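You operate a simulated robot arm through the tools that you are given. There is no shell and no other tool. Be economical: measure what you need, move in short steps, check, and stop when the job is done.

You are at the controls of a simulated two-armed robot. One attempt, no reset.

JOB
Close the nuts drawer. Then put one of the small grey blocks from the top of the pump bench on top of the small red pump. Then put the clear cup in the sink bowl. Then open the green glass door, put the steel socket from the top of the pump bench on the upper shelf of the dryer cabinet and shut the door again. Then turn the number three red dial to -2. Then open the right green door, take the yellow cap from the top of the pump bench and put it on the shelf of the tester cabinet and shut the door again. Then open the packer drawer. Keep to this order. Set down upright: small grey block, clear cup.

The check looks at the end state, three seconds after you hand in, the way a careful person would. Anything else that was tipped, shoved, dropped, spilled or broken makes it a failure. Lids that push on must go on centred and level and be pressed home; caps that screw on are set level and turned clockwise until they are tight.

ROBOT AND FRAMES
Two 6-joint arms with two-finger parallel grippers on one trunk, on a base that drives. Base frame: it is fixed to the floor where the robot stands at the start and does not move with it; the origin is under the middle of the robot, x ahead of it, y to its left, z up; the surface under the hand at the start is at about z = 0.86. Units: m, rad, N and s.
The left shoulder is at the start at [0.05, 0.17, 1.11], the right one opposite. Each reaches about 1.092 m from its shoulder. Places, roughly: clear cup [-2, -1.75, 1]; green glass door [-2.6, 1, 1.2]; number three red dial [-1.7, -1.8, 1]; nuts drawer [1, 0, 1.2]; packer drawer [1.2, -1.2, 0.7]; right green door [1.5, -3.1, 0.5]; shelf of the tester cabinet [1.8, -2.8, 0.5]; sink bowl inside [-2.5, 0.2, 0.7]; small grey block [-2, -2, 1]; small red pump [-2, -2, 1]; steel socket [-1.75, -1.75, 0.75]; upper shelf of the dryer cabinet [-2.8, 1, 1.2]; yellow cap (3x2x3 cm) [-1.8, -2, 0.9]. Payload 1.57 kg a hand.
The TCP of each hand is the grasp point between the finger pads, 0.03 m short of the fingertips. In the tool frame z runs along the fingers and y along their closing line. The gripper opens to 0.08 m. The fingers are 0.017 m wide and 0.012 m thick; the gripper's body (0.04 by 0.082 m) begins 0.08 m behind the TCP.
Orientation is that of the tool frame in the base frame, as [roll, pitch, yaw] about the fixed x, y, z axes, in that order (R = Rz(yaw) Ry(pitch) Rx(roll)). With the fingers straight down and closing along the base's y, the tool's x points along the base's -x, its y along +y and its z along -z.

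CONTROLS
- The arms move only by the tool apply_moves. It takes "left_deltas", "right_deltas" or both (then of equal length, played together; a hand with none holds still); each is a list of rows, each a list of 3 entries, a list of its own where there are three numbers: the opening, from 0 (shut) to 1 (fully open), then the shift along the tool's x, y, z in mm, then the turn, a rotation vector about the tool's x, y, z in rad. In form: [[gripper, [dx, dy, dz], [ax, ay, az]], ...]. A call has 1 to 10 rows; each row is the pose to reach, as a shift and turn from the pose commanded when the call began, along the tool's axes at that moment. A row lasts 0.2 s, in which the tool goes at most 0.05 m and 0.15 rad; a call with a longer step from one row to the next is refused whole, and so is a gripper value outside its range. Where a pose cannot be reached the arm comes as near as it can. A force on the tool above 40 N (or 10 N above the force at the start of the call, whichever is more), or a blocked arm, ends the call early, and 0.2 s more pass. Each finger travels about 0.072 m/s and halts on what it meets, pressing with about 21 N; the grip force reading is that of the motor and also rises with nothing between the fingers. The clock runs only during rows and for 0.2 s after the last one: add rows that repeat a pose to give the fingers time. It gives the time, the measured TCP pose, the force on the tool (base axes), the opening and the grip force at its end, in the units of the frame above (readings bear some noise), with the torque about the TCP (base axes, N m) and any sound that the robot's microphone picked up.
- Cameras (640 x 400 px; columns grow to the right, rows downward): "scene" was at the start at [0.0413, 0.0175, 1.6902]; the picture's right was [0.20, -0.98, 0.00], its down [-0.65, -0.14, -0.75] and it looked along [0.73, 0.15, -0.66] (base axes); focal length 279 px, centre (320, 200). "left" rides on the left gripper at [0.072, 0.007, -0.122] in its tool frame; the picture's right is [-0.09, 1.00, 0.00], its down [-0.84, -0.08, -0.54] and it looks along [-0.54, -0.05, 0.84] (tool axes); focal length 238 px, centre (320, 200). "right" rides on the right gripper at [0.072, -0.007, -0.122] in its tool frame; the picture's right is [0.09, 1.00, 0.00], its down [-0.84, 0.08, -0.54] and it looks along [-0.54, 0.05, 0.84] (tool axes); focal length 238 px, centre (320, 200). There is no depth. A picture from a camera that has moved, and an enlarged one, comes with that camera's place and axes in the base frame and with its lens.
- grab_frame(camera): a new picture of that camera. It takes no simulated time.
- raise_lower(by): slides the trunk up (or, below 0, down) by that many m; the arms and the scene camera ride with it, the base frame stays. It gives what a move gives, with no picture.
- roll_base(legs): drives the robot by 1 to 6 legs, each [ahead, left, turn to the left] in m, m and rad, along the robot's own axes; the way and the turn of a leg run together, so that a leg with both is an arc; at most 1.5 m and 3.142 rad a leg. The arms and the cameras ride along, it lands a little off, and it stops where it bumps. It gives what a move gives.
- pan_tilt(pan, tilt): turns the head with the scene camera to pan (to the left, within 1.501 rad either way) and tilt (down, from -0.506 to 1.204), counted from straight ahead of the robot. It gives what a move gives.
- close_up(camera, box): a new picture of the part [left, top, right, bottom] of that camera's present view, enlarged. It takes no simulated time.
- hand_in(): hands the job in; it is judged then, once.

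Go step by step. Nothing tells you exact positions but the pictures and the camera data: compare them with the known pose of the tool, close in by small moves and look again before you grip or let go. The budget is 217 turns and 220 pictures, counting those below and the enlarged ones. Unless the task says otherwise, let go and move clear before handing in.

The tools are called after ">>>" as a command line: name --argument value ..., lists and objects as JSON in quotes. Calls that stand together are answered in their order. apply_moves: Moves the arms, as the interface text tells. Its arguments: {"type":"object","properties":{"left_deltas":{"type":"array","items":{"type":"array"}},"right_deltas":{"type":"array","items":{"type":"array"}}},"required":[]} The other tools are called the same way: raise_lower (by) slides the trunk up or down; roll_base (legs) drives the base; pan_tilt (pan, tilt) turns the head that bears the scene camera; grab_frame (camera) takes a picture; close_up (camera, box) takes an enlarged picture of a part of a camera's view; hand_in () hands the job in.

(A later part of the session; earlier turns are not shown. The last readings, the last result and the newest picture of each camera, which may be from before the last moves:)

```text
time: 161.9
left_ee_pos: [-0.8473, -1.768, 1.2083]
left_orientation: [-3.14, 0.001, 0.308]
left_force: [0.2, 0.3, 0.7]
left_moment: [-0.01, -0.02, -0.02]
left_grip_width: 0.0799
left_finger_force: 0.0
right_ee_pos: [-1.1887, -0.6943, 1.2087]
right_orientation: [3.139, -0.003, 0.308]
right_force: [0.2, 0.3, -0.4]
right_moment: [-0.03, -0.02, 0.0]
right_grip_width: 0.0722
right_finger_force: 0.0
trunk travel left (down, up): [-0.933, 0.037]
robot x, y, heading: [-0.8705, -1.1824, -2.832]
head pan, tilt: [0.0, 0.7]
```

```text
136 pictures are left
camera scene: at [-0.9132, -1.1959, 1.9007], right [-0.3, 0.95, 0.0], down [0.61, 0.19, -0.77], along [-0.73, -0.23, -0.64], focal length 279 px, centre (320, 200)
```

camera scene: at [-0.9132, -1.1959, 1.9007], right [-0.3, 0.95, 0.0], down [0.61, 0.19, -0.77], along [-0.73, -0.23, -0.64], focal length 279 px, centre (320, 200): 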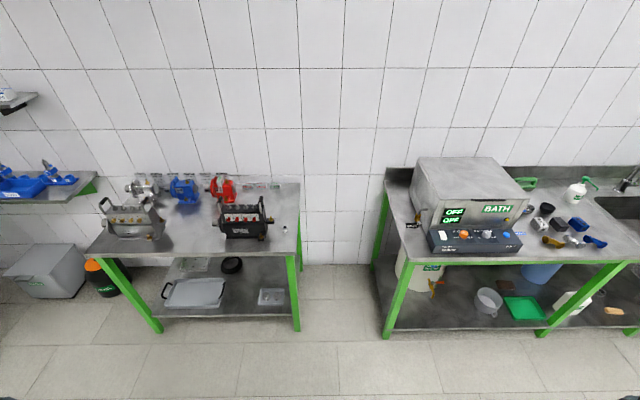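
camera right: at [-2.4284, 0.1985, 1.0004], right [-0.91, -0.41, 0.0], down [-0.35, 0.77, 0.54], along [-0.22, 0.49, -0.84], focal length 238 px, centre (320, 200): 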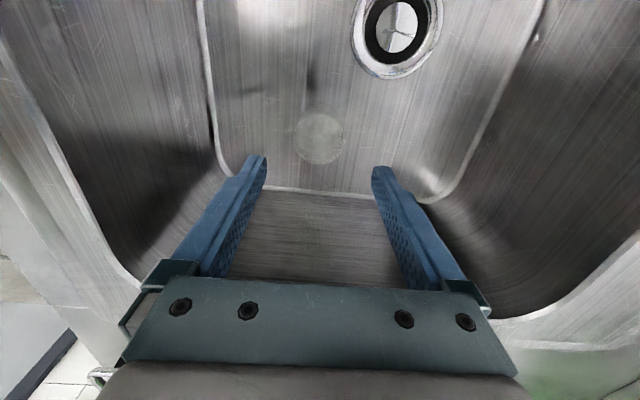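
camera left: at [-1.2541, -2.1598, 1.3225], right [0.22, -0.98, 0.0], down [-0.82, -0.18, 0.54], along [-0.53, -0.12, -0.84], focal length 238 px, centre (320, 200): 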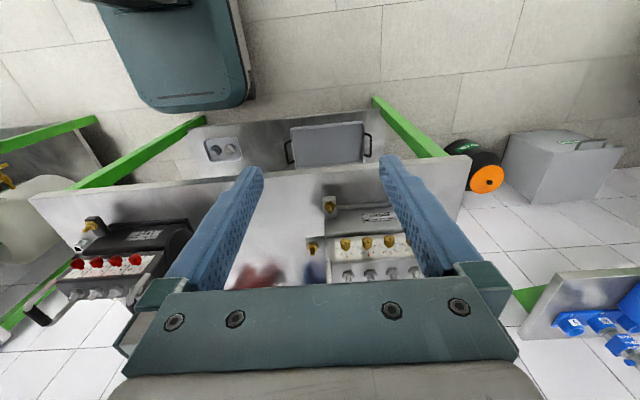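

I'm at the right spot laterally. Driving 0.24 m ahead and bringing the left hand forward, pitching it 45°.

>>> roll_base --legs '[[0.24, 0, 0]]'

>>> apply_moves --left_deltas '[[1, [-41, -26, 0], [0, -0.08, 0]], [1, [-82, -52, 0], [0, -0.16, 0]], [1, [-123, -78, 0], [0, -0.24, 0]], [1, [-164, -104, 0], [0, -0.32, 0]], [1, [-205, -130, 0], [0, -0.4, 0]], [1, [-246, -156, 0], [0, -0.48, 0]], [1, [-287, -182, 0], [0, -0.56, 0]], [1, [-328, -208, 0], [0, -0.64, 0]], [1, [-369, -234, 0], [0, -0.72, 0]], [1, [-410, -260, 0], [0, -0.785, 0]]]'

>>> grab_frame --camera "scene"

>>> grab_frame --camera "left"

```text
time: 163.7
left_ee_pos: [-1.0778, -1.8404, 1.2085]
left_orientation: [-3.139, 0.0, 0.307]
left_force: [0.0, 0.2, -0.3]
left_moment: [0.0, -0.03, 0.03]
left_grip_width: 0.08
left_finger_force: 0.2
right_ee_pos: [-1.4205, -0.7671, 1.2076]
right_orientation: [3.139, -0.005, 0.308]
right_force: [-0.7, 0.5, 0.5]
right_moment: [-0.02, 0.01, -0.04]
right_grip_width: 0.0719
right_finger_force: 0.1
trunk travel left (down, up): [-0.933, 0.037]
robot x, y, heading: [-1.1023, -1.2586, -2.835]
head pan, tilt: [0.0, 0.7]
```

```text
time: 165.8
left_ee_pos: [-1.5645, -1.7316, 1.2721]
left_orientation: [-3.138, 0.783, 0.311]
left_force: [-0.6, 0.6, -0.1]
left_moment: [-0.01, -0.01, 0.03]
left_grip_width: 0.08
left_finger_force: 0.0
left hand out of reach, approached as far as the arm can: row 1, 2, 3, 4, 5, 6, 7, 8, 9, 10
right_ee_pos: [-1.4185, -0.7657, 1.2084]
right_orientation: [3.138, -0.003, 0.308]
right_force: [0.4, 0.2, 0.3]
right_moment: [-0.01, -0.01, -0.01]
right_grip_width: 0.0718
right_finger_force: 0.2
trunk travel left (down, up): [-0.933, 0.037]
robot x, y, heading: [-1.098, -1.2553, -2.837]
head pan, tilt: [0.0, 0.7]
```

```text
135 pictures are left
camera scene: at [-1.1436, -1.2682, 1.9006], right [-0.3, 0.95, 0.0], down [0.61, 0.19, -0.76], along [-0.73, -0.23, -0.64], focal length 279 px, centre (320, 200)
```

scene: 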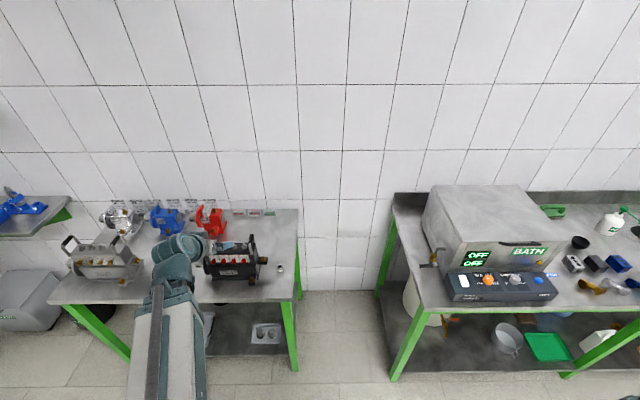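

```text
134 pictures are left
camera left: at [-1.4318, -1.6968, 1.3092], right [0.24, -0.97, 0.06], down [-0.22, 0.01, 0.97], along [-0.94, -0.25, -0.21], focal length 238 px, centre (320, 200)
```

left: 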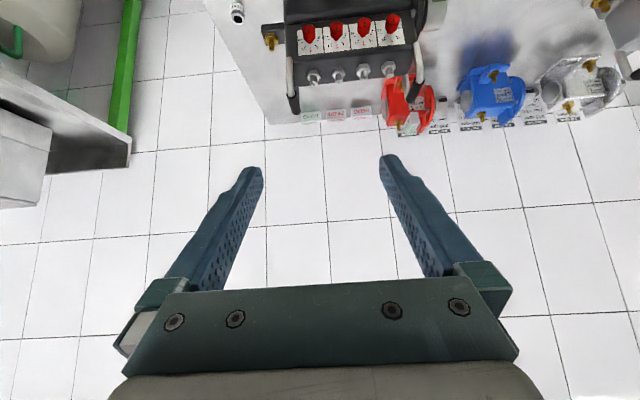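

Moving the left hand above the socket (≈(-1.796,-1.660)).

>>> apply_moves --left_deltas '[[1, [-26, -28, 26], [0, 0, 0]], [1, [-52, -56, 52], [0, 0, 0]], [1, [-78, -84, 78], [0, 0, 0]], [1, [-104, -112, 104], [0, 0, 0]], [1, [-129, -140, 129], [0, 0, 0]]]'

>>> raise_lower --by -0.3

>>> grab_frame --camera "left"

>>> close_up --camera "scene" --box '[190, 170, 350, 290]'

```text
time: 167.1
left_ee_pos: [-1.7815, -1.6511, 1.2731]
left_orientation: [-3.14, 0.784, 0.31]
left_force: [-0.8, -0.2, 0.5]
left_moment: [0.03, 0.0, -0.01]
left_grip_width: 0.0799
left_finger_force: 0.0
right_ee_pos: [-1.4194, -0.7655, 1.2079]
right_orientation: [3.138, -0.005, 0.31]
right_force: [-0.4, 0.1, 0.4]
right_moment: [-0.01, 0.02, 0.0]
right_grip_width: 0.0717
right_finger_force: 0.0
trunk travel left (down, up): [-0.933, 0.037]
robot x, y, heading: [-1.1005, -1.2581, -2.837]
head pan, tilt: [0.0, 0.7]
```

```text
time: 170.1
left_ee_pos: [-1.7804, -1.6516, 0.9739]
left_orientation: [-3.139, 0.786, 0.309]
left_force: [-0.3, 0.8, -0.3]
left_moment: [0.01, 0.0, -0.01]
left_grip_width: 0.0799
left_finger_force: 0.1
right_ee_pos: [-1.418, -0.7663, 0.9091]
right_orientation: [3.138, -0.004, 0.309]
right_force: [0.3, 0.2, -0.8]
right_moment: [0.0, -0.01, 0.01]
right_grip_width: 0.0718
right_finger_force: 0.0
trunk travel left (down, up): [-0.633, 0.337]
robot x, y, heading: [-1.0972, -1.2582, -2.841]
head pan, tilt: [0.0, 0.7]
```

```text
133 pictures are left
camera left: at [-1.6476, -1.616, 1.0091], right [0.24, -0.97, 0.06], down [-0.22, 0.01, 0.97], along [-0.95, -0.25, -0.21], focal length 238 px, centre (320, 200)
```

left: 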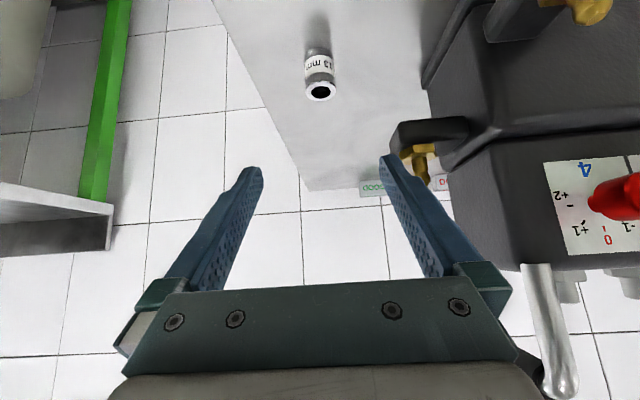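

```text
3.33 times, centred on (270, 230) of scene
camera zoom: at [-1.1431, -1.2689, 1.6007], right [-0.3, 0.95, 0.0], down [0.61, 0.19, -0.76], along [-0.73, -0.23, -0.64], focal length 930 px, centre (487, 100)
```

zoom: 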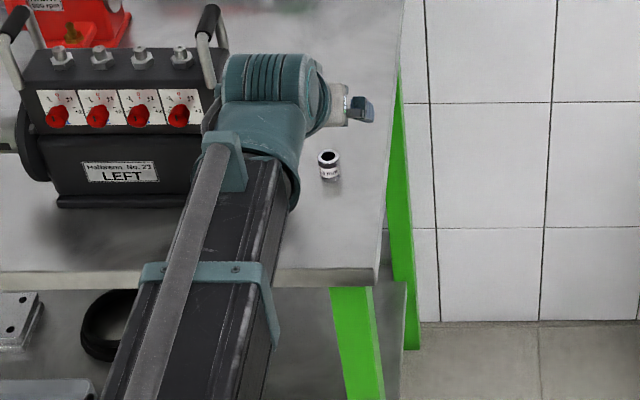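

The pump's right lug is ~3.5 cm from the socket, so I'll narrow the opening to ~3.8 cm. Socket refined to (-1.80,-1.6625). Adjusting and lowering partway.

>>> apply_moves --left_deltas '[[0.7, [-5, 3, 5], [0, 0, 0]], [0.47, [-5, 3, 5], [0, 0, 0]], [0.47, [-5, 3, 5], [0, 0, 0]]]'

>>> raise_lower --by -0.04

>>> grab_frame --camera "left"

```text
time: 170.8
left_ee_pos: [-1.7864, -1.6555, 0.9729]
left_orientation: [-3.14, 0.785, 0.31]
left_force: [0.0, -0.2, -0.3]
left_moment: [0.01, -0.04, 0.0]
left_grip_width: 0.0376
left_finger_force: 0.0
right_ee_pos: [-1.4187, -0.7656, 0.908]
right_orientation: [3.138, -0.003, 0.309]
right_force: [0.2, 0.0, 0.3]
right_moment: [0.01, -0.03, 0.03]
right_grip_width: 0.0719
right_finger_force: 0.0
trunk travel left (down, up): [-0.633, 0.337]
robot x, y, heading: [-1.1016, -1.2529, -2.84]
head pan, tilt: [0.0, 0.7]
```

```text
time: 171.7
left_ee_pos: [-1.7851, -1.6554, 0.9326]
left_orientation: [-3.138, 0.785, 0.309]
left_force: [-0.6, -0.1, 0.1]
left_moment: [0.01, -0.02, 0.0]
left_grip_width: 0.0377
left_finger_force: 0.2
right_ee_pos: [-1.4178, -0.7668, 0.868]
right_orientation: [3.139, -0.003, 0.309]
right_force: [0.5, -0.1, 0.6]
right_moment: [-0.03, -0.01, -0.02]
right_grip_width: 0.0719
right_finger_force: 0.1
trunk travel left (down, up): [-0.593, 0.377]
robot x, y, heading: [-1.097, -1.258, -2.835]
head pan, tilt: [0.0, 0.7]
```

```text
131 pictures are left
camera left: at [-1.6533, -1.6208, 0.9691], right [0.24, -0.97, 0.06], down [-0.22, 0.01, 0.98], along [-0.95, -0.25, -0.21], focal length 238 px, centre (320, 200)
```

left: 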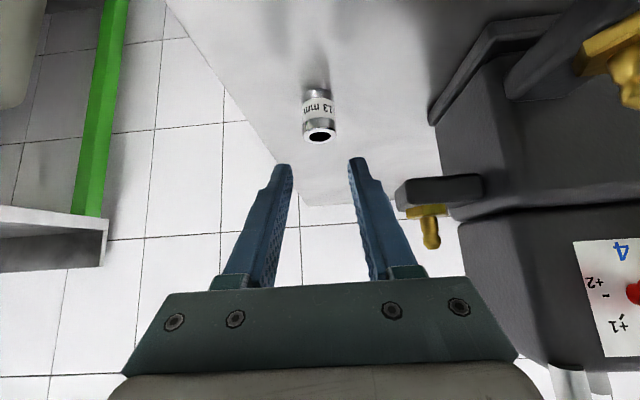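

Aligned. Lowering the last 4 cm and gripping.

>>> raise_lower --by -0.04

>>> grab_frame --camera "left"

```text
time: 172.5
left_ee_pos: [-1.785, -1.656, 0.8924]
left_orientation: [-3.139, 0.786, 0.308]
left_force: [0.1, -0.8, -0.1]
left_moment: [-0.02, -0.02, -0.01]
left_grip_width: 0.0375
left_finger_force: 0.1
right_ee_pos: [-1.4177, -0.7655, 0.8282]
right_orientation: [3.14, -0.003, 0.309]
right_force: [0.0, -0.9, -0.2]
right_moment: [0.02, 0.0, -0.01]
right_grip_width: 0.072
right_finger_force: 0.1
trunk travel left (down, up): [-0.553, 0.417]
robot x, y, heading: [-1.0977, -1.2546, -2.831]
head pan, tilt: [0.0, 0.7]
```

```text
130 pictures are left
camera left: at [-1.6532, -1.6208, 0.9291], right [0.24, -0.97, 0.06], down [-0.22, 0.01, 0.98], along [-0.95, -0.25, -0.21], focal length 238 px, centre (320, 200)
```

left: 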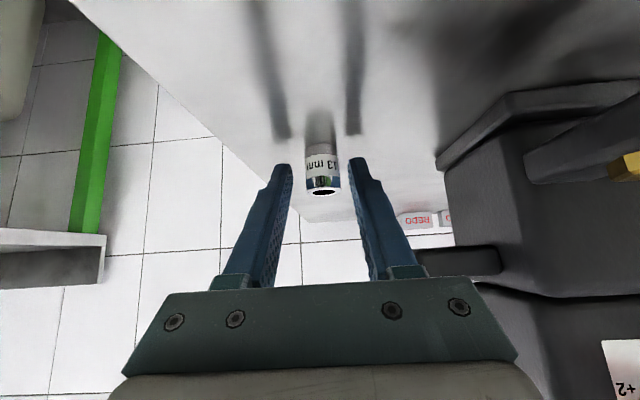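

Moving 4 mm forward and closing.

>>> apply_moves --left_deltas '[[0.47, [-3, 0, 3], [0, 0, 0]], [0.3, [-3, 0, 3], [0, 0, 0]], [0.1, [-3, 0, 3], [0, 0, 0]], [0, [-3, 0, 3], [0, 0, 0]], [0, [-3, 0, 3], [0, 0, 0]]]'

>>> grab_frame --camera "left"

```text
time: 173.7
left_ee_pos: [-1.7903, -1.6561, 0.8933]
left_orientation: [-3.141, 0.786, 0.308]
left_force: [-1.0, -0.8, 1.0]
left_moment: [-0.03, 0.02, 0.0]
left_grip_width: 0.0235
left_finger_force: 21.0
right_ee_pos: [-1.4186, -0.7653, 0.8292]
right_orientation: [3.138, -0.004, 0.309]
right_force: [0.1, -0.1, 0.3]
right_moment: [-0.01, -0.01, 0.0]
right_grip_width: 0.0718
right_finger_force: 0.0
trunk travel left (down, up): [-0.553, 0.417]
robot x, y, heading: [-1.1013, -1.2599, -2.83]
head pan, tilt: [0.0, 0.7]
```

```text
129 pictures are left
camera left: at [-1.6575, -1.6219, 0.9291], right [0.24, -0.97, 0.06], down [-0.22, 0.01, 0.97], along [-0.95, -0.25, -0.21], focal length 238 px, centre (320, 200)
```

left: 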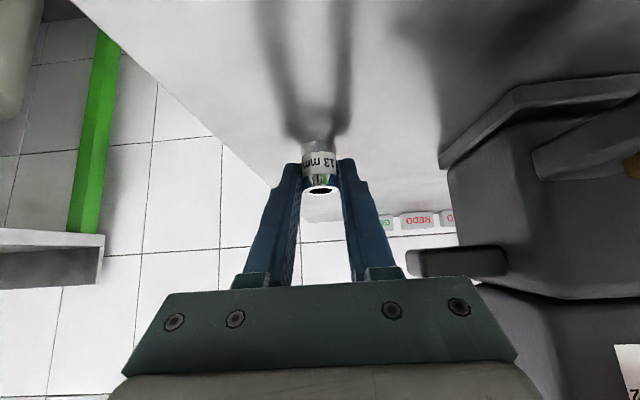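

Socket gripped (2.35 cm). Lifting, backing off, and sliding right along the benches to the dryer.

>>> raise_lower --by 0.36

>>> roll_base --legs '[[-0.22, 0, 0], [0, -1.3, 0], [0, -1.2, 0]]'

>>> pan_tilt --pan 0.0 --tilt 0.55

>>> grab_frame --camera "scene"

```text
time: 177.2
left_ee_pos: [-1.7903, -1.6568, 1.2516]
left_orientation: [-3.14, 0.784, 0.308]
left_force: [0.4, 0.4, -0.6]
left_moment: [0.03, 0.0, 0.02]
left_grip_width: 0.0232
left_finger_force: 21.5
right_ee_pos: [-1.42, -0.7667, 1.1879]
right_orientation: [3.138, -0.004, 0.308]
right_force: [-0.5, -0.1, -0.1]
right_moment: [0.02, 0.03, 0.0]
right_grip_width: 0.0721
right_finger_force: 0.1
trunk travel left (down, up): [-0.913, 0.057]
robot x, y, heading: [-1.1036, -1.256, -2.831]
head pan, tilt: [0.0, 0.7]
```

```text
time: 190.0
left_ee_pos: [-2.3301, 0.7107, 1.2562]
left_orientation: [3.141, 0.788, 0.321]
left_force: [-0.1, -0.3, -0.9]
left_moment: [0.03, -0.02, 0.01]
left_grip_width: 0.0235
left_finger_force: 20.6
right_ee_pos: [-1.964, 1.6075, 1.1885]
right_orientation: [3.136, -0.005, 0.31]
right_force: [-0.2, -0.8, 1.0]
right_moment: [-0.02, -0.01, 0.0]
right_grip_width: 0.072
right_finger_force: 0.2
trunk travel left (down, up): [-0.913, 0.057]
robot x, y, heading: [-1.6479, 1.1197, -2.822]
head pan, tilt: [0.0, 0.7]
stopped in leg 3: the robot was blocked; the commanded pose is now the measured one
```

```text
time: 190.7
left_ee_pos: [-2.3282, 0.7119, 1.2564]
left_orientation: [-3.141, 0.789, 0.323]
left_force: [0.4, -0.3, -1.1]
left_moment: [-0.02, -0.02, -0.04]
left_grip_width: 0.0235
left_finger_force: 20.6
right_ee_pos: [-1.9664, 1.6078, 1.1885]
right_orientation: [3.136, -0.004, 0.315]
right_force: [-0.2, 0.3, 0.6]
right_moment: [0.0, -0.02, 0.02]
right_grip_width: 0.072
right_finger_force: 0.2
trunk travel left (down, up): [-0.913, 0.057]
robot x, y, heading: [-1.6478, 1.1184, -2.816]
head pan, tilt: [0.0, 0.55]
```

```text
128 pictures are left
camera scene: at [-1.6887, 1.1093, 1.8939], right [-0.32, 0.95, 0.0], down [0.49, 0.16, -0.86], along [-0.81, -0.27, -0.52], focal length 279 px, centre (320, 200)
```

scene: 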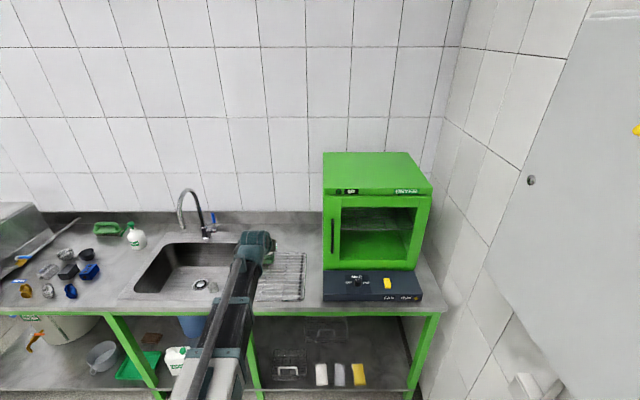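

The slide stopped at the right-hand wall panel; I'm close enough. I'll back off 4 cm left and zoom on the dryer.

>>> roll_base --legs '[[0, 0.05, 0]]'

>>> close_up --camera "scene" --box '[290, 140, 450, 310]'

>>> grab_frame --camera "left"

>>> grab_frame --camera "right"

```text
time: 191.6
left_ee_pos: [-2.3103, 0.6598, 1.2571]
left_orientation: [-3.138, 0.79, 0.325]
left_force: [0.3, -0.8, -0.3]
left_moment: [-0.01, 0.01, -0.01]
left_grip_width: 0.0232
left_finger_force: 20.7
right_ee_pos: [-1.9484, 1.5557, 1.19]
right_orientation: [3.138, -0.003, 0.315]
right_force: [0.0, -0.1, 0.3]
right_moment: [0.0, 0.02, 0.01]
right_grip_width: 0.072
right_finger_force: 0.0
trunk travel left (down, up): [-0.913, 0.057]
robot x, y, heading: [-1.6306, 1.072, -2.82]
head pan, tilt: [0.0, 0.55]
```

```text
2.35 times, centred on (370, 225) of scene
camera zoom: at [-1.6712, 1.0571, 1.8941], right [-0.32, 0.95, 0.0], down [0.49, 0.17, -0.86], along [-0.81, -0.27, -0.52], focal length 656 px, centre (202, 141)
```

zoom: 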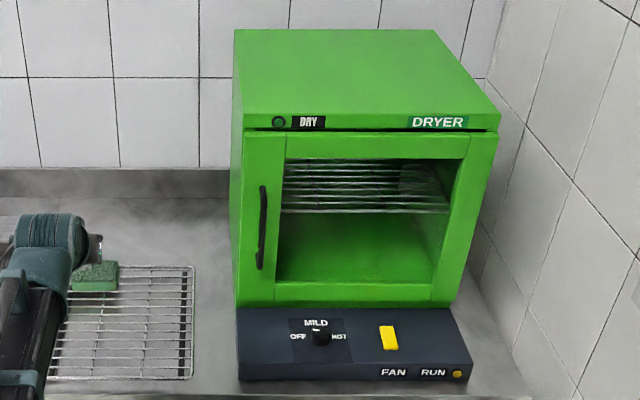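

```text
126 pictures are left
camera left: at [-2.1788, 0.6972, 1.2924], right [0.25, -0.96, 0.06], down [-0.22, 0.01, 0.98], along [-0.94, -0.26, -0.21], focal length 238 px, centre (320, 200)
```

left: 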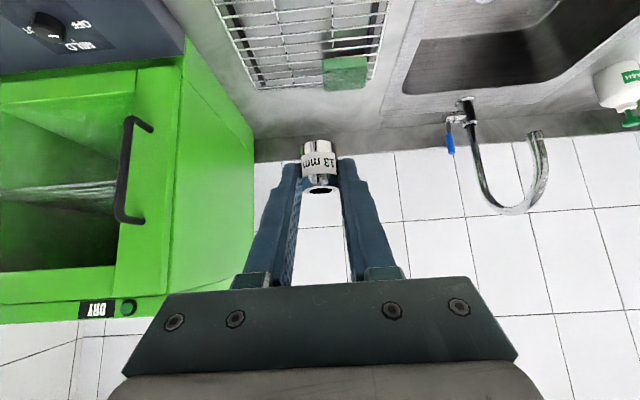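

```text
125 pictures are left
camera right: at [-1.8821, 1.5853, 1.3121], right [0.4, -0.92, 0.0], down [-0.77, -0.33, 0.54], along [-0.49, -0.22, -0.84], focal length 238 px, centre (320, 200)
```

right: 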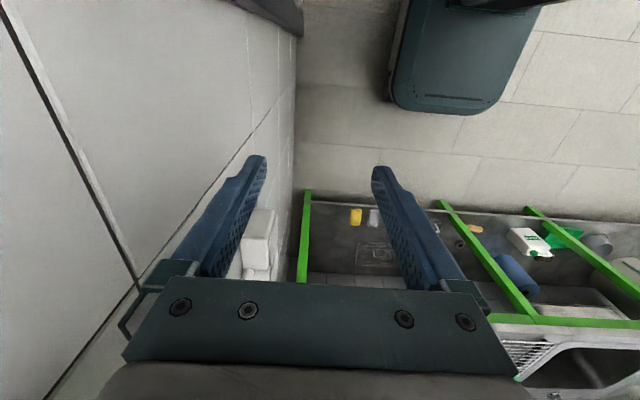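

Handle mid is at about (-2.549,0.875,1.17), 4.3 cm off the door; hinge on the right edge; upper shelf z≈1.155. I'll back off 8 cm and bring the right hand round to point forward.

>>> roll_base --legs '[[-0.08, 0, 0]]'

>>> apply_moves --right_deltas '[[0.9, [-40, 10, 0], [0, -0.15, 0]], [0.9, [-80, 20, 0], [0, -0.3, 0]], [0.9, [-120, 30, 0], [0, -0.45, 0]], [0.9, [-160, 40, 0], [0, -0.6, 0]], [0.9, [-200, 50, 0], [0, -0.75, 0]], [0.9, [-240, 60, 0], [0, -0.9, 0]], [0.9, [-280, 70, 0], [0, -1.05, 0]], [0.9, [-320, 80, 0], [0, -1.2, 0]], [0.9, [-360, 90, 0], [0, -1.35, 0]], [0.9, [-400, 100, 0], [0, -1.5, 0]]]'

>>> raise_lower --by -0.23

>>> grab_frame --camera "scene"

```text
time: 192.7
left_ee_pos: [-2.2386, 0.6863, 1.2538]
left_orientation: [-3.14, 0.787, 0.323]
left_force: [-0.1, -0.6, -0.5]
left_moment: [0.01, -0.02, 0.0]
left_grip_width: 0.0235
left_finger_force: 21.1
right_ee_pos: [-1.8754, 1.5809, 1.188]
right_orientation: [3.137, -0.006, 0.316]
right_force: [0.6, -0.3, -0.4]
right_moment: [0.03, 0.02, -0.01]
right_grip_width: 0.0721
right_finger_force: 0.2
trunk travel left (down, up): [-0.913, 0.057]
robot x, y, heading: [-1.5542, 1.0981, -2.823]
head pan, tilt: [0.0, 0.55]
```

```text
time: 193.5
left_ee_pos: [-2.2404, 0.6862, 1.2522]
left_orientation: [3.141, 0.783, 0.324]
left_force: [-0.2, 0.1, -0.2]
left_moment: [0.05, -0.04, 0.01]
left_grip_width: 0.0235
left_finger_force: 20.9
right_ee_pos: [-1.983, 1.5406, 1.206]
right_orientation: [3.14, 0.4, 0.313]
right_force: [9.9, 10.5, -5.2]
right_moment: [-1.15, 1.09, 0.21]
right_grip_width: 0.0721
right_finger_force: 0.1
right hand out of reach, approached as far as the arm can: row 1, 2, 3, 4
trunk travel left (down, up): [-0.913, 0.057]
robot x, y, heading: [-1.5544, 1.0972, -2.822]
head pan, tilt: [0.0, 0.55]
stopped in row 4 (right hand): the force on the tool passed its limit at 90 N (the readings are from after the stop); the commanded pose is now the measured one
```

```text
time: 195.9
left_ee_pos: [-2.24, 0.6867, 1.023]
left_orientation: [-3.141, 0.784, 0.323]
left_force: [0.6, 0.5, -0.2]
left_moment: [-0.01, -0.03, -0.01]
left_grip_width: 0.0236
left_finger_force: 20.8
right_ee_pos: [-1.9838, 1.5393, 0.976]
right_orientation: [3.139, 0.4, 0.315]
right_force: [-0.5, 0.5, 0.3]
right_moment: [0.0, 0.04, -0.03]
right_grip_width: 0.0719
right_finger_force: 0.1
trunk travel left (down, up): [-0.683, 0.287]
robot x, y, heading: [-1.5575, 1.0961, -2.823]
head pan, tilt: [0.0, 0.55]
```

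```text
124 pictures are left
camera scene: at [-1.6036, 1.0819, 1.6638], right [-0.32, 0.95, 0.0], down [0.5, 0.16, -0.85], along [-0.81, -0.27, -0.52], focal length 279 px, centre (320, 200)
```

scene: 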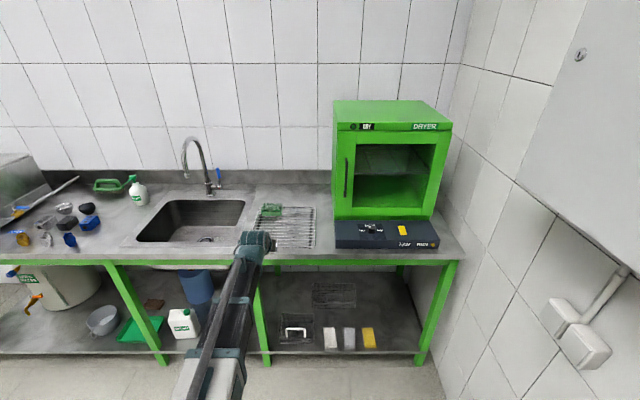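

The right hand bumped the fixed wall panel. I'll shift the base left 15 cm and swing the hand inward and forward away from the wall.

>>> roll_base --legs '[[0, 0.15, 0]]'

>>> apply_moves --right_deltas '[[0.9, [-25, 25, 10], [0, -0.12, 0]], [0.9, [-50, 50, 20], [0, -0.24, 0]], [0.9, [-75, 75, 30], [0, -0.36, 0]], [0.9, [-100, 100, 40], [0, -0.48, 0]], [0.9, [-125, 125, 50], [0, -0.6, 0]], [0.9, [-150, 150, 60], [0, -0.72, 0]], [0.9, [-175, 175, 70], [0, -0.84, 0]], [0.9, [-200, 200, 80], [0, -0.96, 0]], [0.9, [-225, 225, 90], [0, -1.08, 0]], [0.9, [-250, 250, 100], [0, -1.17, 0]]]'

>>> grab_frame --camera "scene"

```text
time: 197.3
left_ee_pos: [-2.1937, 0.542, 1.0222]
left_orientation: [-3.141, 0.784, 0.321]
left_force: [-0.2, -0.5, -0.9]
left_moment: [0.05, 0.04, -0.02]
left_grip_width: 0.0234
left_finger_force: 21.0
right_ee_pos: [-1.9357, 1.3946, 0.9766]
right_orientation: [3.139, 0.4, 0.313]
right_force: [-0.2, -0.3, 0.5]
right_moment: [0.02, 0.01, -0.01]
right_grip_width: 0.072
right_finger_force: 0.0
trunk travel left (down, up): [-0.683, 0.287]
robot x, y, heading: [-1.5081, 0.9504, -2.824]
head pan, tilt: [0.0, 0.55]
```

```text
time: 199.5
left_ee_pos: [-2.1926, 0.5437, 1.0218]
left_orientation: [-3.139, 0.783, 0.321]
left_force: [-0.1, -0.3, -0.6]
left_moment: [-0.02, -0.03, 0.01]
left_grip_width: 0.0236
left_finger_force: 21.5
right_ee_pos: [-2.2209, 1.0934, 1.1771]
right_orientation: [2.582, 1.566, -0.248]
right_force: [0.3, -0.6, 0.2]
right_moment: [0.0, -0.05, 0.01]
right_grip_width: 0.072
right_finger_force: 0.1
right hand out of reach, approached as far as the arm can: row 1, 2, 3, 4, 5, 6, 7, 8, 9, 10
trunk travel left (down, up): [-0.683, 0.287]
robot x, y, heading: [-1.5079, 0.9548, -2.822]
head pan, tilt: [0.0, 0.55]
```

```text
123 pictures are left
camera scene: at [-1.556, 0.9372, 1.6638], right [-0.31, 0.95, 0.0], down [0.5, 0.16, -0.85], along [-0.81, -0.27, -0.52], focal length 279 px, centre (320, 200)
```

scene: 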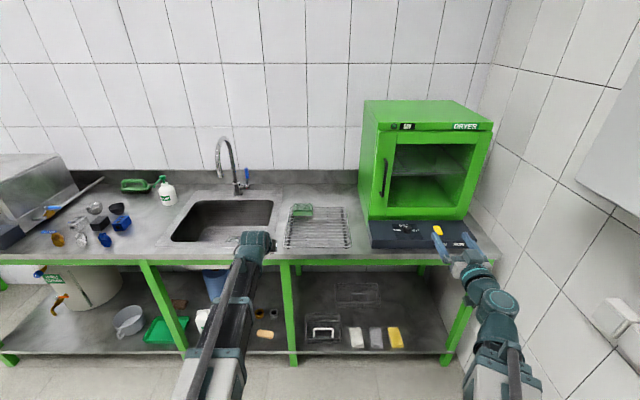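

The right hand now points forward at z=1.177. Approaching to ~8 cm before the handle.

>>> apply_moves --right_deltas '[[0.9, [0, 15, 43], [0, 0, 0]], [0.9, [0, 30, 86], [0, 0, 0]], [0.9, [0, 45, 129], [0, 0, 0]], [0.9, [0, 60, 172], [0, 0, 0]], [0.8, [0, 75, 215], [0, 0, 0]], [0.7, [0, 90, 258], [0, 0, 0]], [0.6, [0, 106, 300], [0, 0, 0]]]'

>>> grab_frame --camera "right"

>>> close_up --camera "scene" --box '[320, 90, 520, 270]'

```text
time: 201.1
left_ee_pos: [-2.1923, 0.5423, 1.0235]
left_orientation: [-3.139, 0.783, 0.322]
left_force: [0.4, 0.3, -0.7]
left_moment: [0.0, 0.02, 0.0]
left_grip_width: 0.0236
left_finger_force: 20.9
right_ee_pos: [-2.4799, 0.9008, 1.1786]
right_orientation: [-1.606, 1.57, 1.847]
right_force: [0.1, 1.1, 0.3]
right_moment: [-0.03, -0.01, -0.01]
right_grip_width: 0.0481
right_finger_force: 0.1
right hand out of reach, approached as far as the arm can: row 2
trunk travel left (down, up): [-0.683, 0.287]
robot x, y, heading: [-1.5107, 0.9544, -2.824]
head pan, tilt: [0.0, 0.55]
```

```text
122 pictures are left
camera right: at [-2.3659, 0.9454, 1.1061], right [0.31, -0.95, -0.09], down [0.54, 0.1, 0.84], along [-0.78, -0.3, 0.54], focal length 238 px, centre (320, 200)
```

right: 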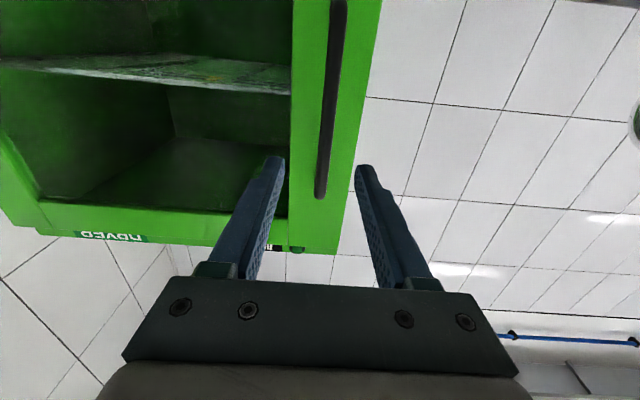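

```text
2.22 times, centred on (420, 180) of scene
camera zoom: at [-1.5565, 0.9374, 1.6637], right [-0.31, 0.95, 0.0], down [0.5, 0.16, -0.85], along [-0.81, -0.27, -0.52], focal length 620 px, centre (98, 244)
```

zoom: 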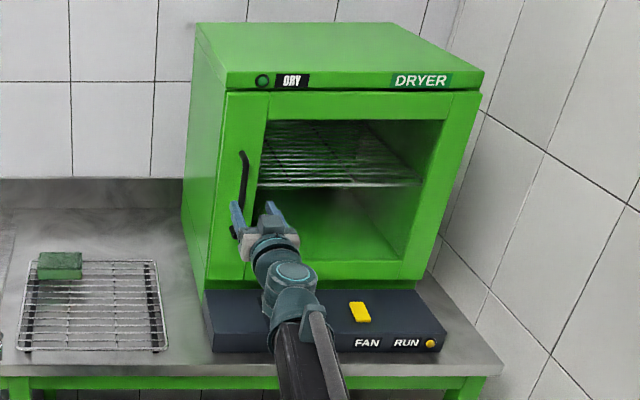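

The bar is centred between the fingers. Moving 62 mm forward and closing on it.

>>> apply_moves --right_deltas '[[0.6, [0, -1, 25], [0, 0, 0]], [0.6, [0, -2, 50], [0, 0, 0]], [0.6, [0, -2, 62], [0, 0, 0]], [0.4, [0, -2, 62], [0, 0, 0]], [0.2, [0, -2, 62], [0, 0, 0]], [0, [0, -2, 62], [0, 0, 0]], [0, [0, -2, 62], [0, 0, 0]]]'

>>> close_up --camera "scene" --box '[360, 120, 480, 240]'

>>> grab_frame --camera "right"

```text
time: 202.7
left_ee_pos: [-2.1927, 0.5393, 1.0211]
left_orientation: [-3.137, 0.785, 0.324]
left_force: [0.0, -0.1, -0.4]
left_moment: [0.0, 0.02, -0.04]
left_grip_width: 0.0237
left_finger_force: 21.2
right_ee_pos: [-2.5383, 0.8775, 1.1788]
right_orientation: [2.497, 1.569, -0.322]
right_force: [11.7, -19.1, -9.6]
right_moment: [-0.05, 0.19, 0.35]
right_grip_width: 0.012
right_finger_force: 29.7
trunk travel left (down, up): [-0.683, 0.287]
robot x, y, heading: [-1.5061, 0.9504, -2.821]
head pan, tilt: [0.0, 0.55]
```

```text
3.33 times, centred on (420, 180) of scene
camera zoom: at [-1.5552, 0.9345, 1.6636], right [-0.31, 0.95, 0.0], down [0.5, 0.17, -0.85], along [-0.81, -0.27, -0.52], focal length 930 px, centre (-13, 267)
```

zoom: 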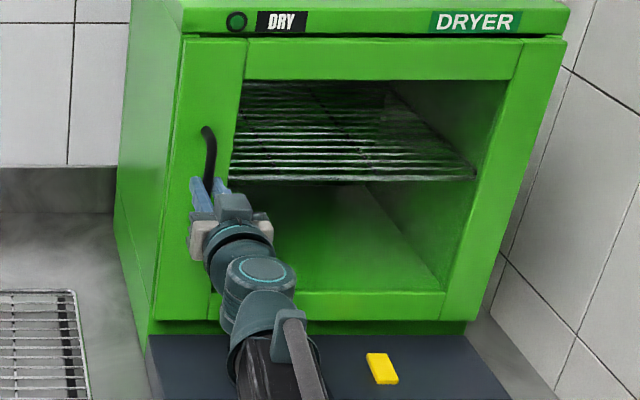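

```text
119 pictures are left
camera right: at [-2.424, 0.9233, 1.1065], right [0.31, -0.94, -0.09], down [0.54, 0.1, 0.84], along [-0.78, -0.31, 0.54], focal length 238 px, centre (320, 200)
```

right: 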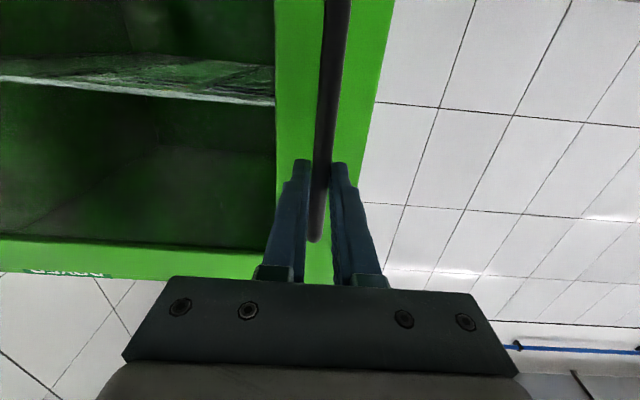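

Bar gripped. Pulling the door along its arc, a first 14° to test.

>>> apply_moves --right_deltas '[[0, [0, -1, -10], [-0.025, 0, 0]], [0, [0, -4, -23.6], [-0.06, 0, 0]], [0, [0, -9.7, -46.9], [-0.12, 0, 0]], [0, [0, -16.7, -69.8], [-0.18, 0, 0]], [0, [0, -24.9, -92.3], [-0.24, 0, 0]]]'

>>> close_up --camera "scene" --box '[320, 90, 520, 270]'

```text
time: 203.9
left_ee_pos: [-2.1932, 0.5407, 1.0213]
left_orientation: [-3.137, 0.785, 0.324]
left_force: [-0.1, 0.2, -0.9]
left_moment: [0.03, -0.02, 0.01]
left_grip_width: 0.0233
left_finger_force: 21.0
right_ee_pos: [-2.4557, 0.9318, 1.1784]
right_orientation: [-3.028, 1.571, 0.676]
right_force: [17.8, -21.7, -12.8]
right_moment: [0.0, 0.19, 0.43]
right_grip_width: 0.0118
right_finger_force: 29.5
trunk travel left (down, up): [-0.683, 0.287]
robot x, y, heading: [-1.5088, 0.9542, -2.82]
head pan, tilt: [0.0, 0.55]
```

```text
2.22 times, centred on (420, 180) of scene
camera zoom: at [-1.5548, 0.9343, 1.6637], right [-0.31, 0.95, 0.0], down [0.5, 0.17, -0.85], along [-0.81, -0.27, -0.52], focal length 620 px, centre (98, 244)
```

zoom: 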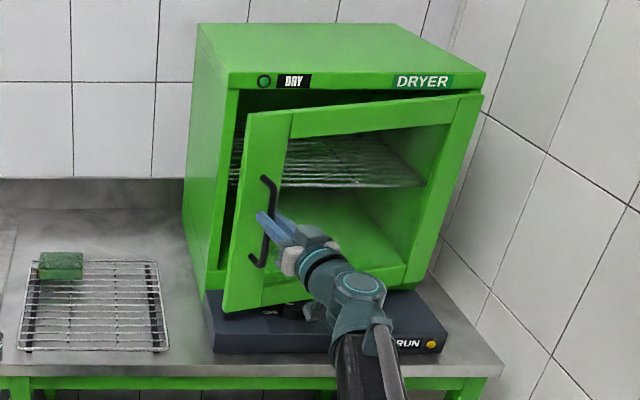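

Works well. Continuing the arc by another 0.48 rad.

>>> apply_moves --right_deltas '[[0, [0, -4, -23.6], [-0.06, 0, 0]], [0, [0, -9.7, -46.9], [-0.12, 0, 0]], [0, [0, -16.7, -69.8], [-0.18, 0, 0]], [0, [0, -24.9, -92.3], [-0.24, 0, 0]], [0, [0, -45.5, -135.5], [-0.36, 0, 0]], [0, [0, -71.1, -175.9], [-0.48, 0, 0]]]'

>>> grab_frame --camera "scene"

```text
time: 205.3
left_ee_pos: [-2.1909, 0.5433, 1.024]
left_orientation: [-3.14, 0.786, 0.322]
left_force: [-0.4, 0.4, -0.2]
left_moment: [0.0, -0.03, 0.02]
left_grip_width: 0.0235
left_finger_force: 20.7
right_ee_pos: [-2.3437, 1.0907, 1.1781]
right_orientation: [3.099, 1.568, 0.996]
right_force: [27.3, -10.3, -14.7]
right_moment: [0.56, -0.16, 0.4]
right_grip_width: 0.0118
right_finger_force: 28.5
trunk travel left (down, up): [-0.683, 0.287]
robot x, y, heading: [-1.5039, 0.95, -2.824]
head pan, tilt: [0.0, 0.55]
```

```text
117 pictures are left
camera scene: at [-1.5534, 0.9371, 1.6639], right [-0.31, 0.95, 0.0], down [0.49, 0.16, -0.85], along [-0.81, -0.27, -0.52], focal length 279 px, centre (320, 200)
```

scene: 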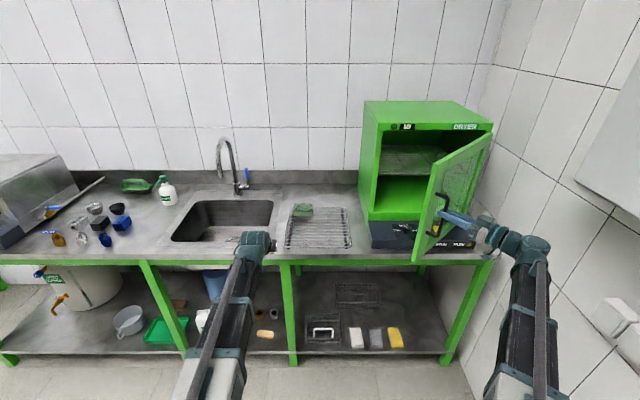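

Continuing another 14°, then I'll release and push it further from inside.

>>> apply_moves --right_deltas '[[0, [0, -4, -23.6], [-0.06, 0, 0]], [0, [0, -9.7, -46.9], [-0.12, 0, 0]], [0, [0, -16.7, -69.8], [-0.18, 0, 0]], [0, [0, -24.9, -92.3], [-0.24, 0, 0]], [0.3, [0, -24.9, -92.3], [-0.24, 0, 0]], [0.6, [0, -24.9, -92.3], [-0.24, 0, 0]], [0.6, [0, -24.9, -92.3], [-0.24, 0, 0]]]'

>>> grab_frame --camera "right"

>>> close_up --camera "scene" --box '[340, 90, 580, 290]'

```text
time: 206.9
left_ee_pos: [-2.1924, 0.543, 1.0221]
left_orientation: [-3.139, 0.784, 0.321]
left_force: [-0.7, -0.9, -0.4]
left_moment: [0.0, 0.03, 0.04]
left_grip_width: 0.0235
left_finger_force: 21.2
right_ee_pos: [-2.3225, 1.1841, 1.1781]
right_orientation: [1.91, 1.57, 0.039]
right_force: [-0.1, 0.5, 0.2]
right_moment: [0.0, 0.01, -0.01]
right_grip_width: 0.0481
right_finger_force: 0.0
trunk travel left (down, up): [-0.683, 0.287]
robot x, y, heading: [-1.5107, 0.9554, -2.823]
head pan, tilt: [0.0, 0.55]
```

```text
116 pictures are left
camera right: at [-2.2926, 1.3026, 1.1064], right [0.95, -0.29, -0.09], down [0.23, 0.5, 0.84], along [-0.2, -0.82, 0.54], focal length 238 px, centre (320, 200)
```

right: 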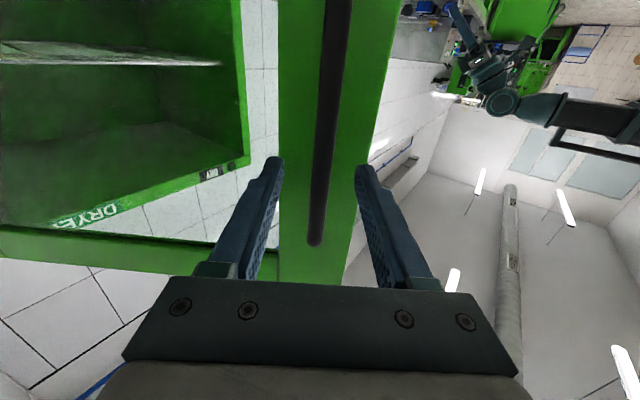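

```text
2.00 times, centred on (460, 190) of scene
camera zoom: at [-1.556, 0.9378, 1.6638], right [-0.31, 0.95, 0.0], down [0.5, 0.16, -0.85], along [-0.81, -0.27, -0.52], focal length 558 px, centre (40, 220)
```

zoom: 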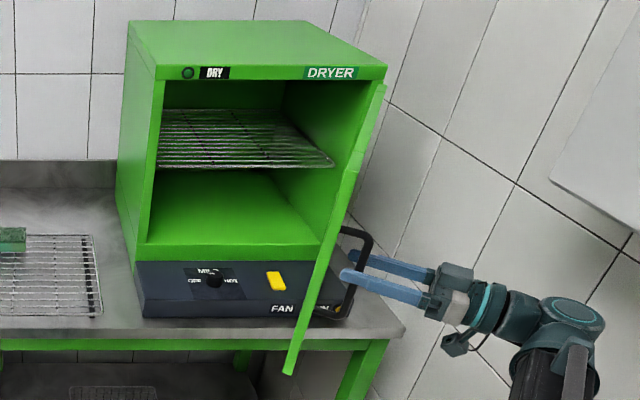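

Door is ~57° open, enough for a diagonal approach with the left arm. Releasing: I'll back the right hand off the bar, turn it straight, and fold it down.

>>> apply_moves --right_deltas '[[0.8, [0, 0, -30], [0, 0, 0]], [0.8, [0, 5, -60], [0.05, 0, 0]], [0.8, [0, 30, -60], [0.2, 0, 0]], [0.8, [0, 50, -60], [0.35, 0, 0]], [0.8, [0, 65, -60], [0.5, 0, 0]], [0.8, [0, 75, -60], [0.65, 0, 0]], [0.8, [0, 80, -60], [0.8, 0, 0]], [0.8, [0, 85, -60], [0.95, 0, 0]]]'

>>> apply_moves --right_deltas '[[0.8, [0, 0, -10], [0, 0.15, 0]], [0.8, [0, 0, -20], [0, 0.3, 0]], [0.8, [0, 0, -30], [0, 0.45, 0]], [0.8, [0, 0, -40], [0, 0.6, 0]], [0.8, [0, 0, -60], [0, 0.75, 0]], [0.8, [0, 0, -80], [0, 0.9, 0]], [0.8, [0, 0, -100], [0, 1.05, 0]], [0.8, [0, 0, -120], [0, 1.2, 0]], [0.8, [0, 0, -140], [0, 1.35, 0]], [0.8, [0, 0, -160], [0, 1.5, 0]]]'

>>> grab_frame --camera "scene"

```text
time: 208.7
left_ee_pos: [-2.1928, 0.5431, 1.0235]
left_orientation: [3.141, 0.784, 0.322]
left_force: [-0.6, -0.6, -1.1]
left_moment: [0.02, 0.0, 0.0]
left_grip_width: 0.0235
left_finger_force: 21.2
right_ee_pos: [-2.2232, 1.2151, 1.1777]
right_orientation: [2.097, 1.568, -0.724]
right_force: [0.8, -0.5, -0.1]
right_moment: [0.01, -0.02, 0.0]
right_grip_width: 0.0638
right_finger_force: 0.0
trunk travel left (down, up): [-0.683, 0.287]
robot x, y, heading: [-1.5083, 0.9514, -2.823]
head pan, tilt: [0.0, 0.55]
```

```text
time: 210.9
left_ee_pos: [-2.1935, 0.5425, 1.0232]
left_orientation: [-3.14, 0.783, 0.322]
left_force: [0.6, 0.8, 0.0]
left_moment: [0.0, 0.01, -0.01]
left_grip_width: 0.0233
left_finger_force: 21.4
right_ee_pos: [-2.0714, 1.2658, 0.9587]
right_orientation: [3.138, 0.067, 0.325]
right_force: [-0.1, 0.8, -0.2]
right_moment: [-0.04, 0.0, 0.02]
right_grip_width: 0.0642
right_finger_force: 0.1
right hand out of reach, approached as far as the arm can: row 1, 2, 3, 4, 5, 6, 7, 8, 9, 10
trunk travel left (down, up): [-0.683, 0.287]
robot x, y, heading: [-1.5101, 0.956, -2.82]
head pan, tilt: [0.0, 0.55]
```

```text
114 pictures are left
camera scene: at [-1.5561, 0.9377, 1.6638], right [-0.31, 0.95, 0.0], down [0.5, 0.16, -0.85], along [-0.81, -0.27, -0.52], focal length 279 px, centre (320, 200)
```

scene: 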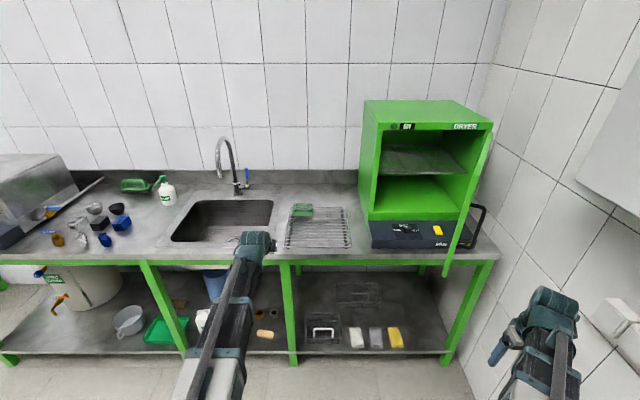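

Retracting both hands a bit, raising so the left hand matches the upper shelf, and moving the base ahead-right.

>>> apply_moves --left_deltas '[[0, [26, 0, -26], [0, 0, 0]], [0, [53, 0, -53], [0, 0, 0]], [0, [80, 0, -80], [0, 0, 0]], [0, [106, 0, -106], [0, 0, 0]]]' --right_deltas '[[0.8, [30, 0, 0], [0, 0.07, 0]], [0.8, [60, 0, 0], [0, 0.07, 0]], [0.8, [90, 0, 0], [0, 0.07, 0]], [0.8, [120, 0, 0], [0, 0.07, 0]]]'

>>> raise_lower --by 0.2

>>> roll_base --legs '[[0, -0.1, 0], [0.22, 0, 0]]'

>>> grab_frame --camera "scene"

>>> grab_frame --camera "left"

```text
time: 211.9
left_ee_pos: [-2.05, 0.5926, 1.0239]
left_orientation: [3.14, 0.786, 0.322]
left_force: [0.3, -0.6, -0.6]
left_moment: [-0.03, -0.02, 0.04]
left_grip_width: 0.0234
left_finger_force: 21.1
right_ee_pos: [-1.9579, 1.3064, 0.9581]
right_orientation: [3.138, 0.0, 0.324]
right_force: [-0.9, 0.6, -0.1]
right_moment: [0.02, 0.02, -0.01]
right_grip_width: 0.0638
right_finger_force: 0.1
right hand out of reach, approached as far as the arm can: row 3, 4
trunk travel left (down, up): [-0.683, 0.287]
robot x, y, heading: [-1.5056, 0.9527, -2.822]
head pan, tilt: [0.0, 0.55]
```

```text
time: 214.1
left_ee_pos: [-2.0514, 0.5904, 1.2219]
left_orientation: [-3.14, 0.786, 0.32]
left_force: [-0.1, 0.0, 0.1]
left_moment: [0.02, -0.01, 0.01]
left_grip_width: 0.0233
left_finger_force: 20.6
right_ee_pos: [-1.9586, 1.3055, 1.1582]
right_orientation: [3.137, 0.0, 0.323]
right_force: [0.0, -0.3, 0.5]
right_moment: [-0.01, -0.03, 0.04]
right_grip_width: 0.0642
right_finger_force: 0.1
trunk travel left (down, up): [-0.883, 0.087]
robot x, y, heading: [-1.5069, 0.9547, -2.816]
head pan, tilt: [0.0, 0.55]
```

```text
time: 216.5
left_ee_pos: [-2.2927, 0.6147, 1.2218]
left_orientation: [-3.14, 0.782, 0.325]
left_force: [-0.8, -0.6, -0.9]
left_moment: [-0.01, -0.03, -0.01]
left_grip_width: 0.0232
left_finger_force: 21.0
right_ee_pos: [-2.2017, 1.3303, 1.1578]
right_orientation: [3.138, -0.003, 0.327]
right_force: [-0.4, -0.5, -0.7]
right_moment: [-0.02, -0.04, 0.02]
right_grip_width: 0.0638
right_finger_force: 0.0
trunk travel left (down, up): [-0.883, 0.087]
robot x, y, heading: [-1.7497, 0.9819, -2.818]
head pan, tilt: [0.0, 0.55]
```

```text
113 pictures are left
camera scene: at [-1.7986, 0.9629, 1.8637], right [-0.32, 0.95, 0.0], down [0.5, 0.17, -0.85], along [-0.81, -0.27, -0.52], focal length 279 px, centre (320, 200)
```

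scene: 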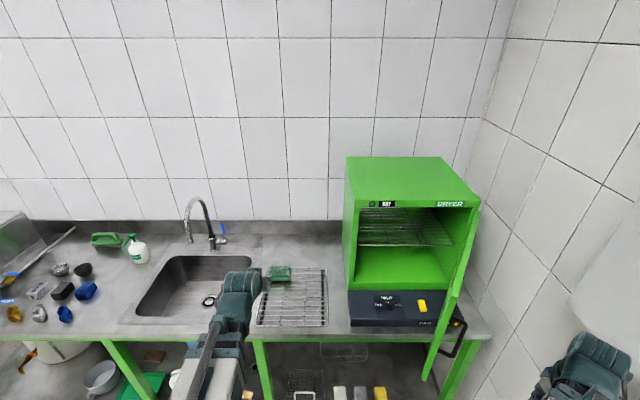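

```text
112 pictures are left
camera left: at [-2.1605, 0.6516, 1.2585], right [0.26, -0.96, 0.06], down [-0.22, 0.01, 0.97], along [-0.94, -0.26, -0.21], focal length 238 px, centre (320, 200)
```

left: 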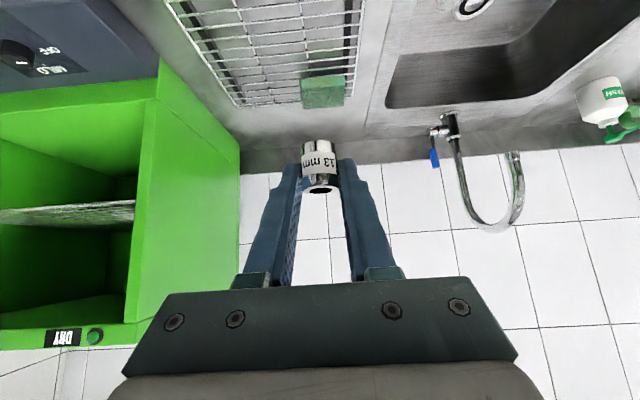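

Left hand is beside the dryer, left of the opening. Let me measure the shelf's front edge from here before inserting.

>>> close_up --camera "scene" --box '[330, 150, 490, 320]'

>>> close_up --camera "left" --box '[0, 60, 250, 350]'

```text
2.35 times, centred on (410, 235) of scene
camera zoom: at [-1.7986, 0.9629, 1.8637], right [-0.32, 0.95, 0.0], down [0.5, 0.17, -0.85], along [-0.81, -0.27, -0.52], focal length 656 px, centre (108, 118)
```

zoom: 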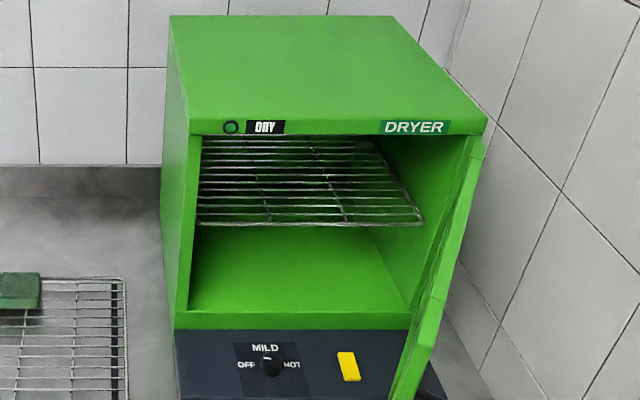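

```text
1.38 times, centred on (125, 205) of left
camera zoom: at [-2.1605, 0.6516, 1.2585], right [0.26, -0.96, 0.06], down [-0.22, 0.01, 0.97], along [-0.94, -0.26, -0.21], focal length 329 px, centre (589, 193)
```

zoom: 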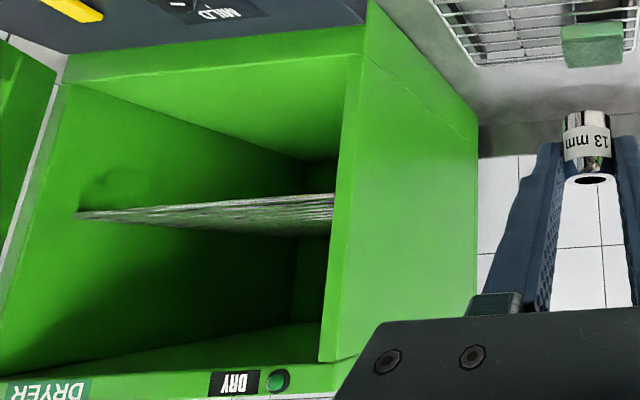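

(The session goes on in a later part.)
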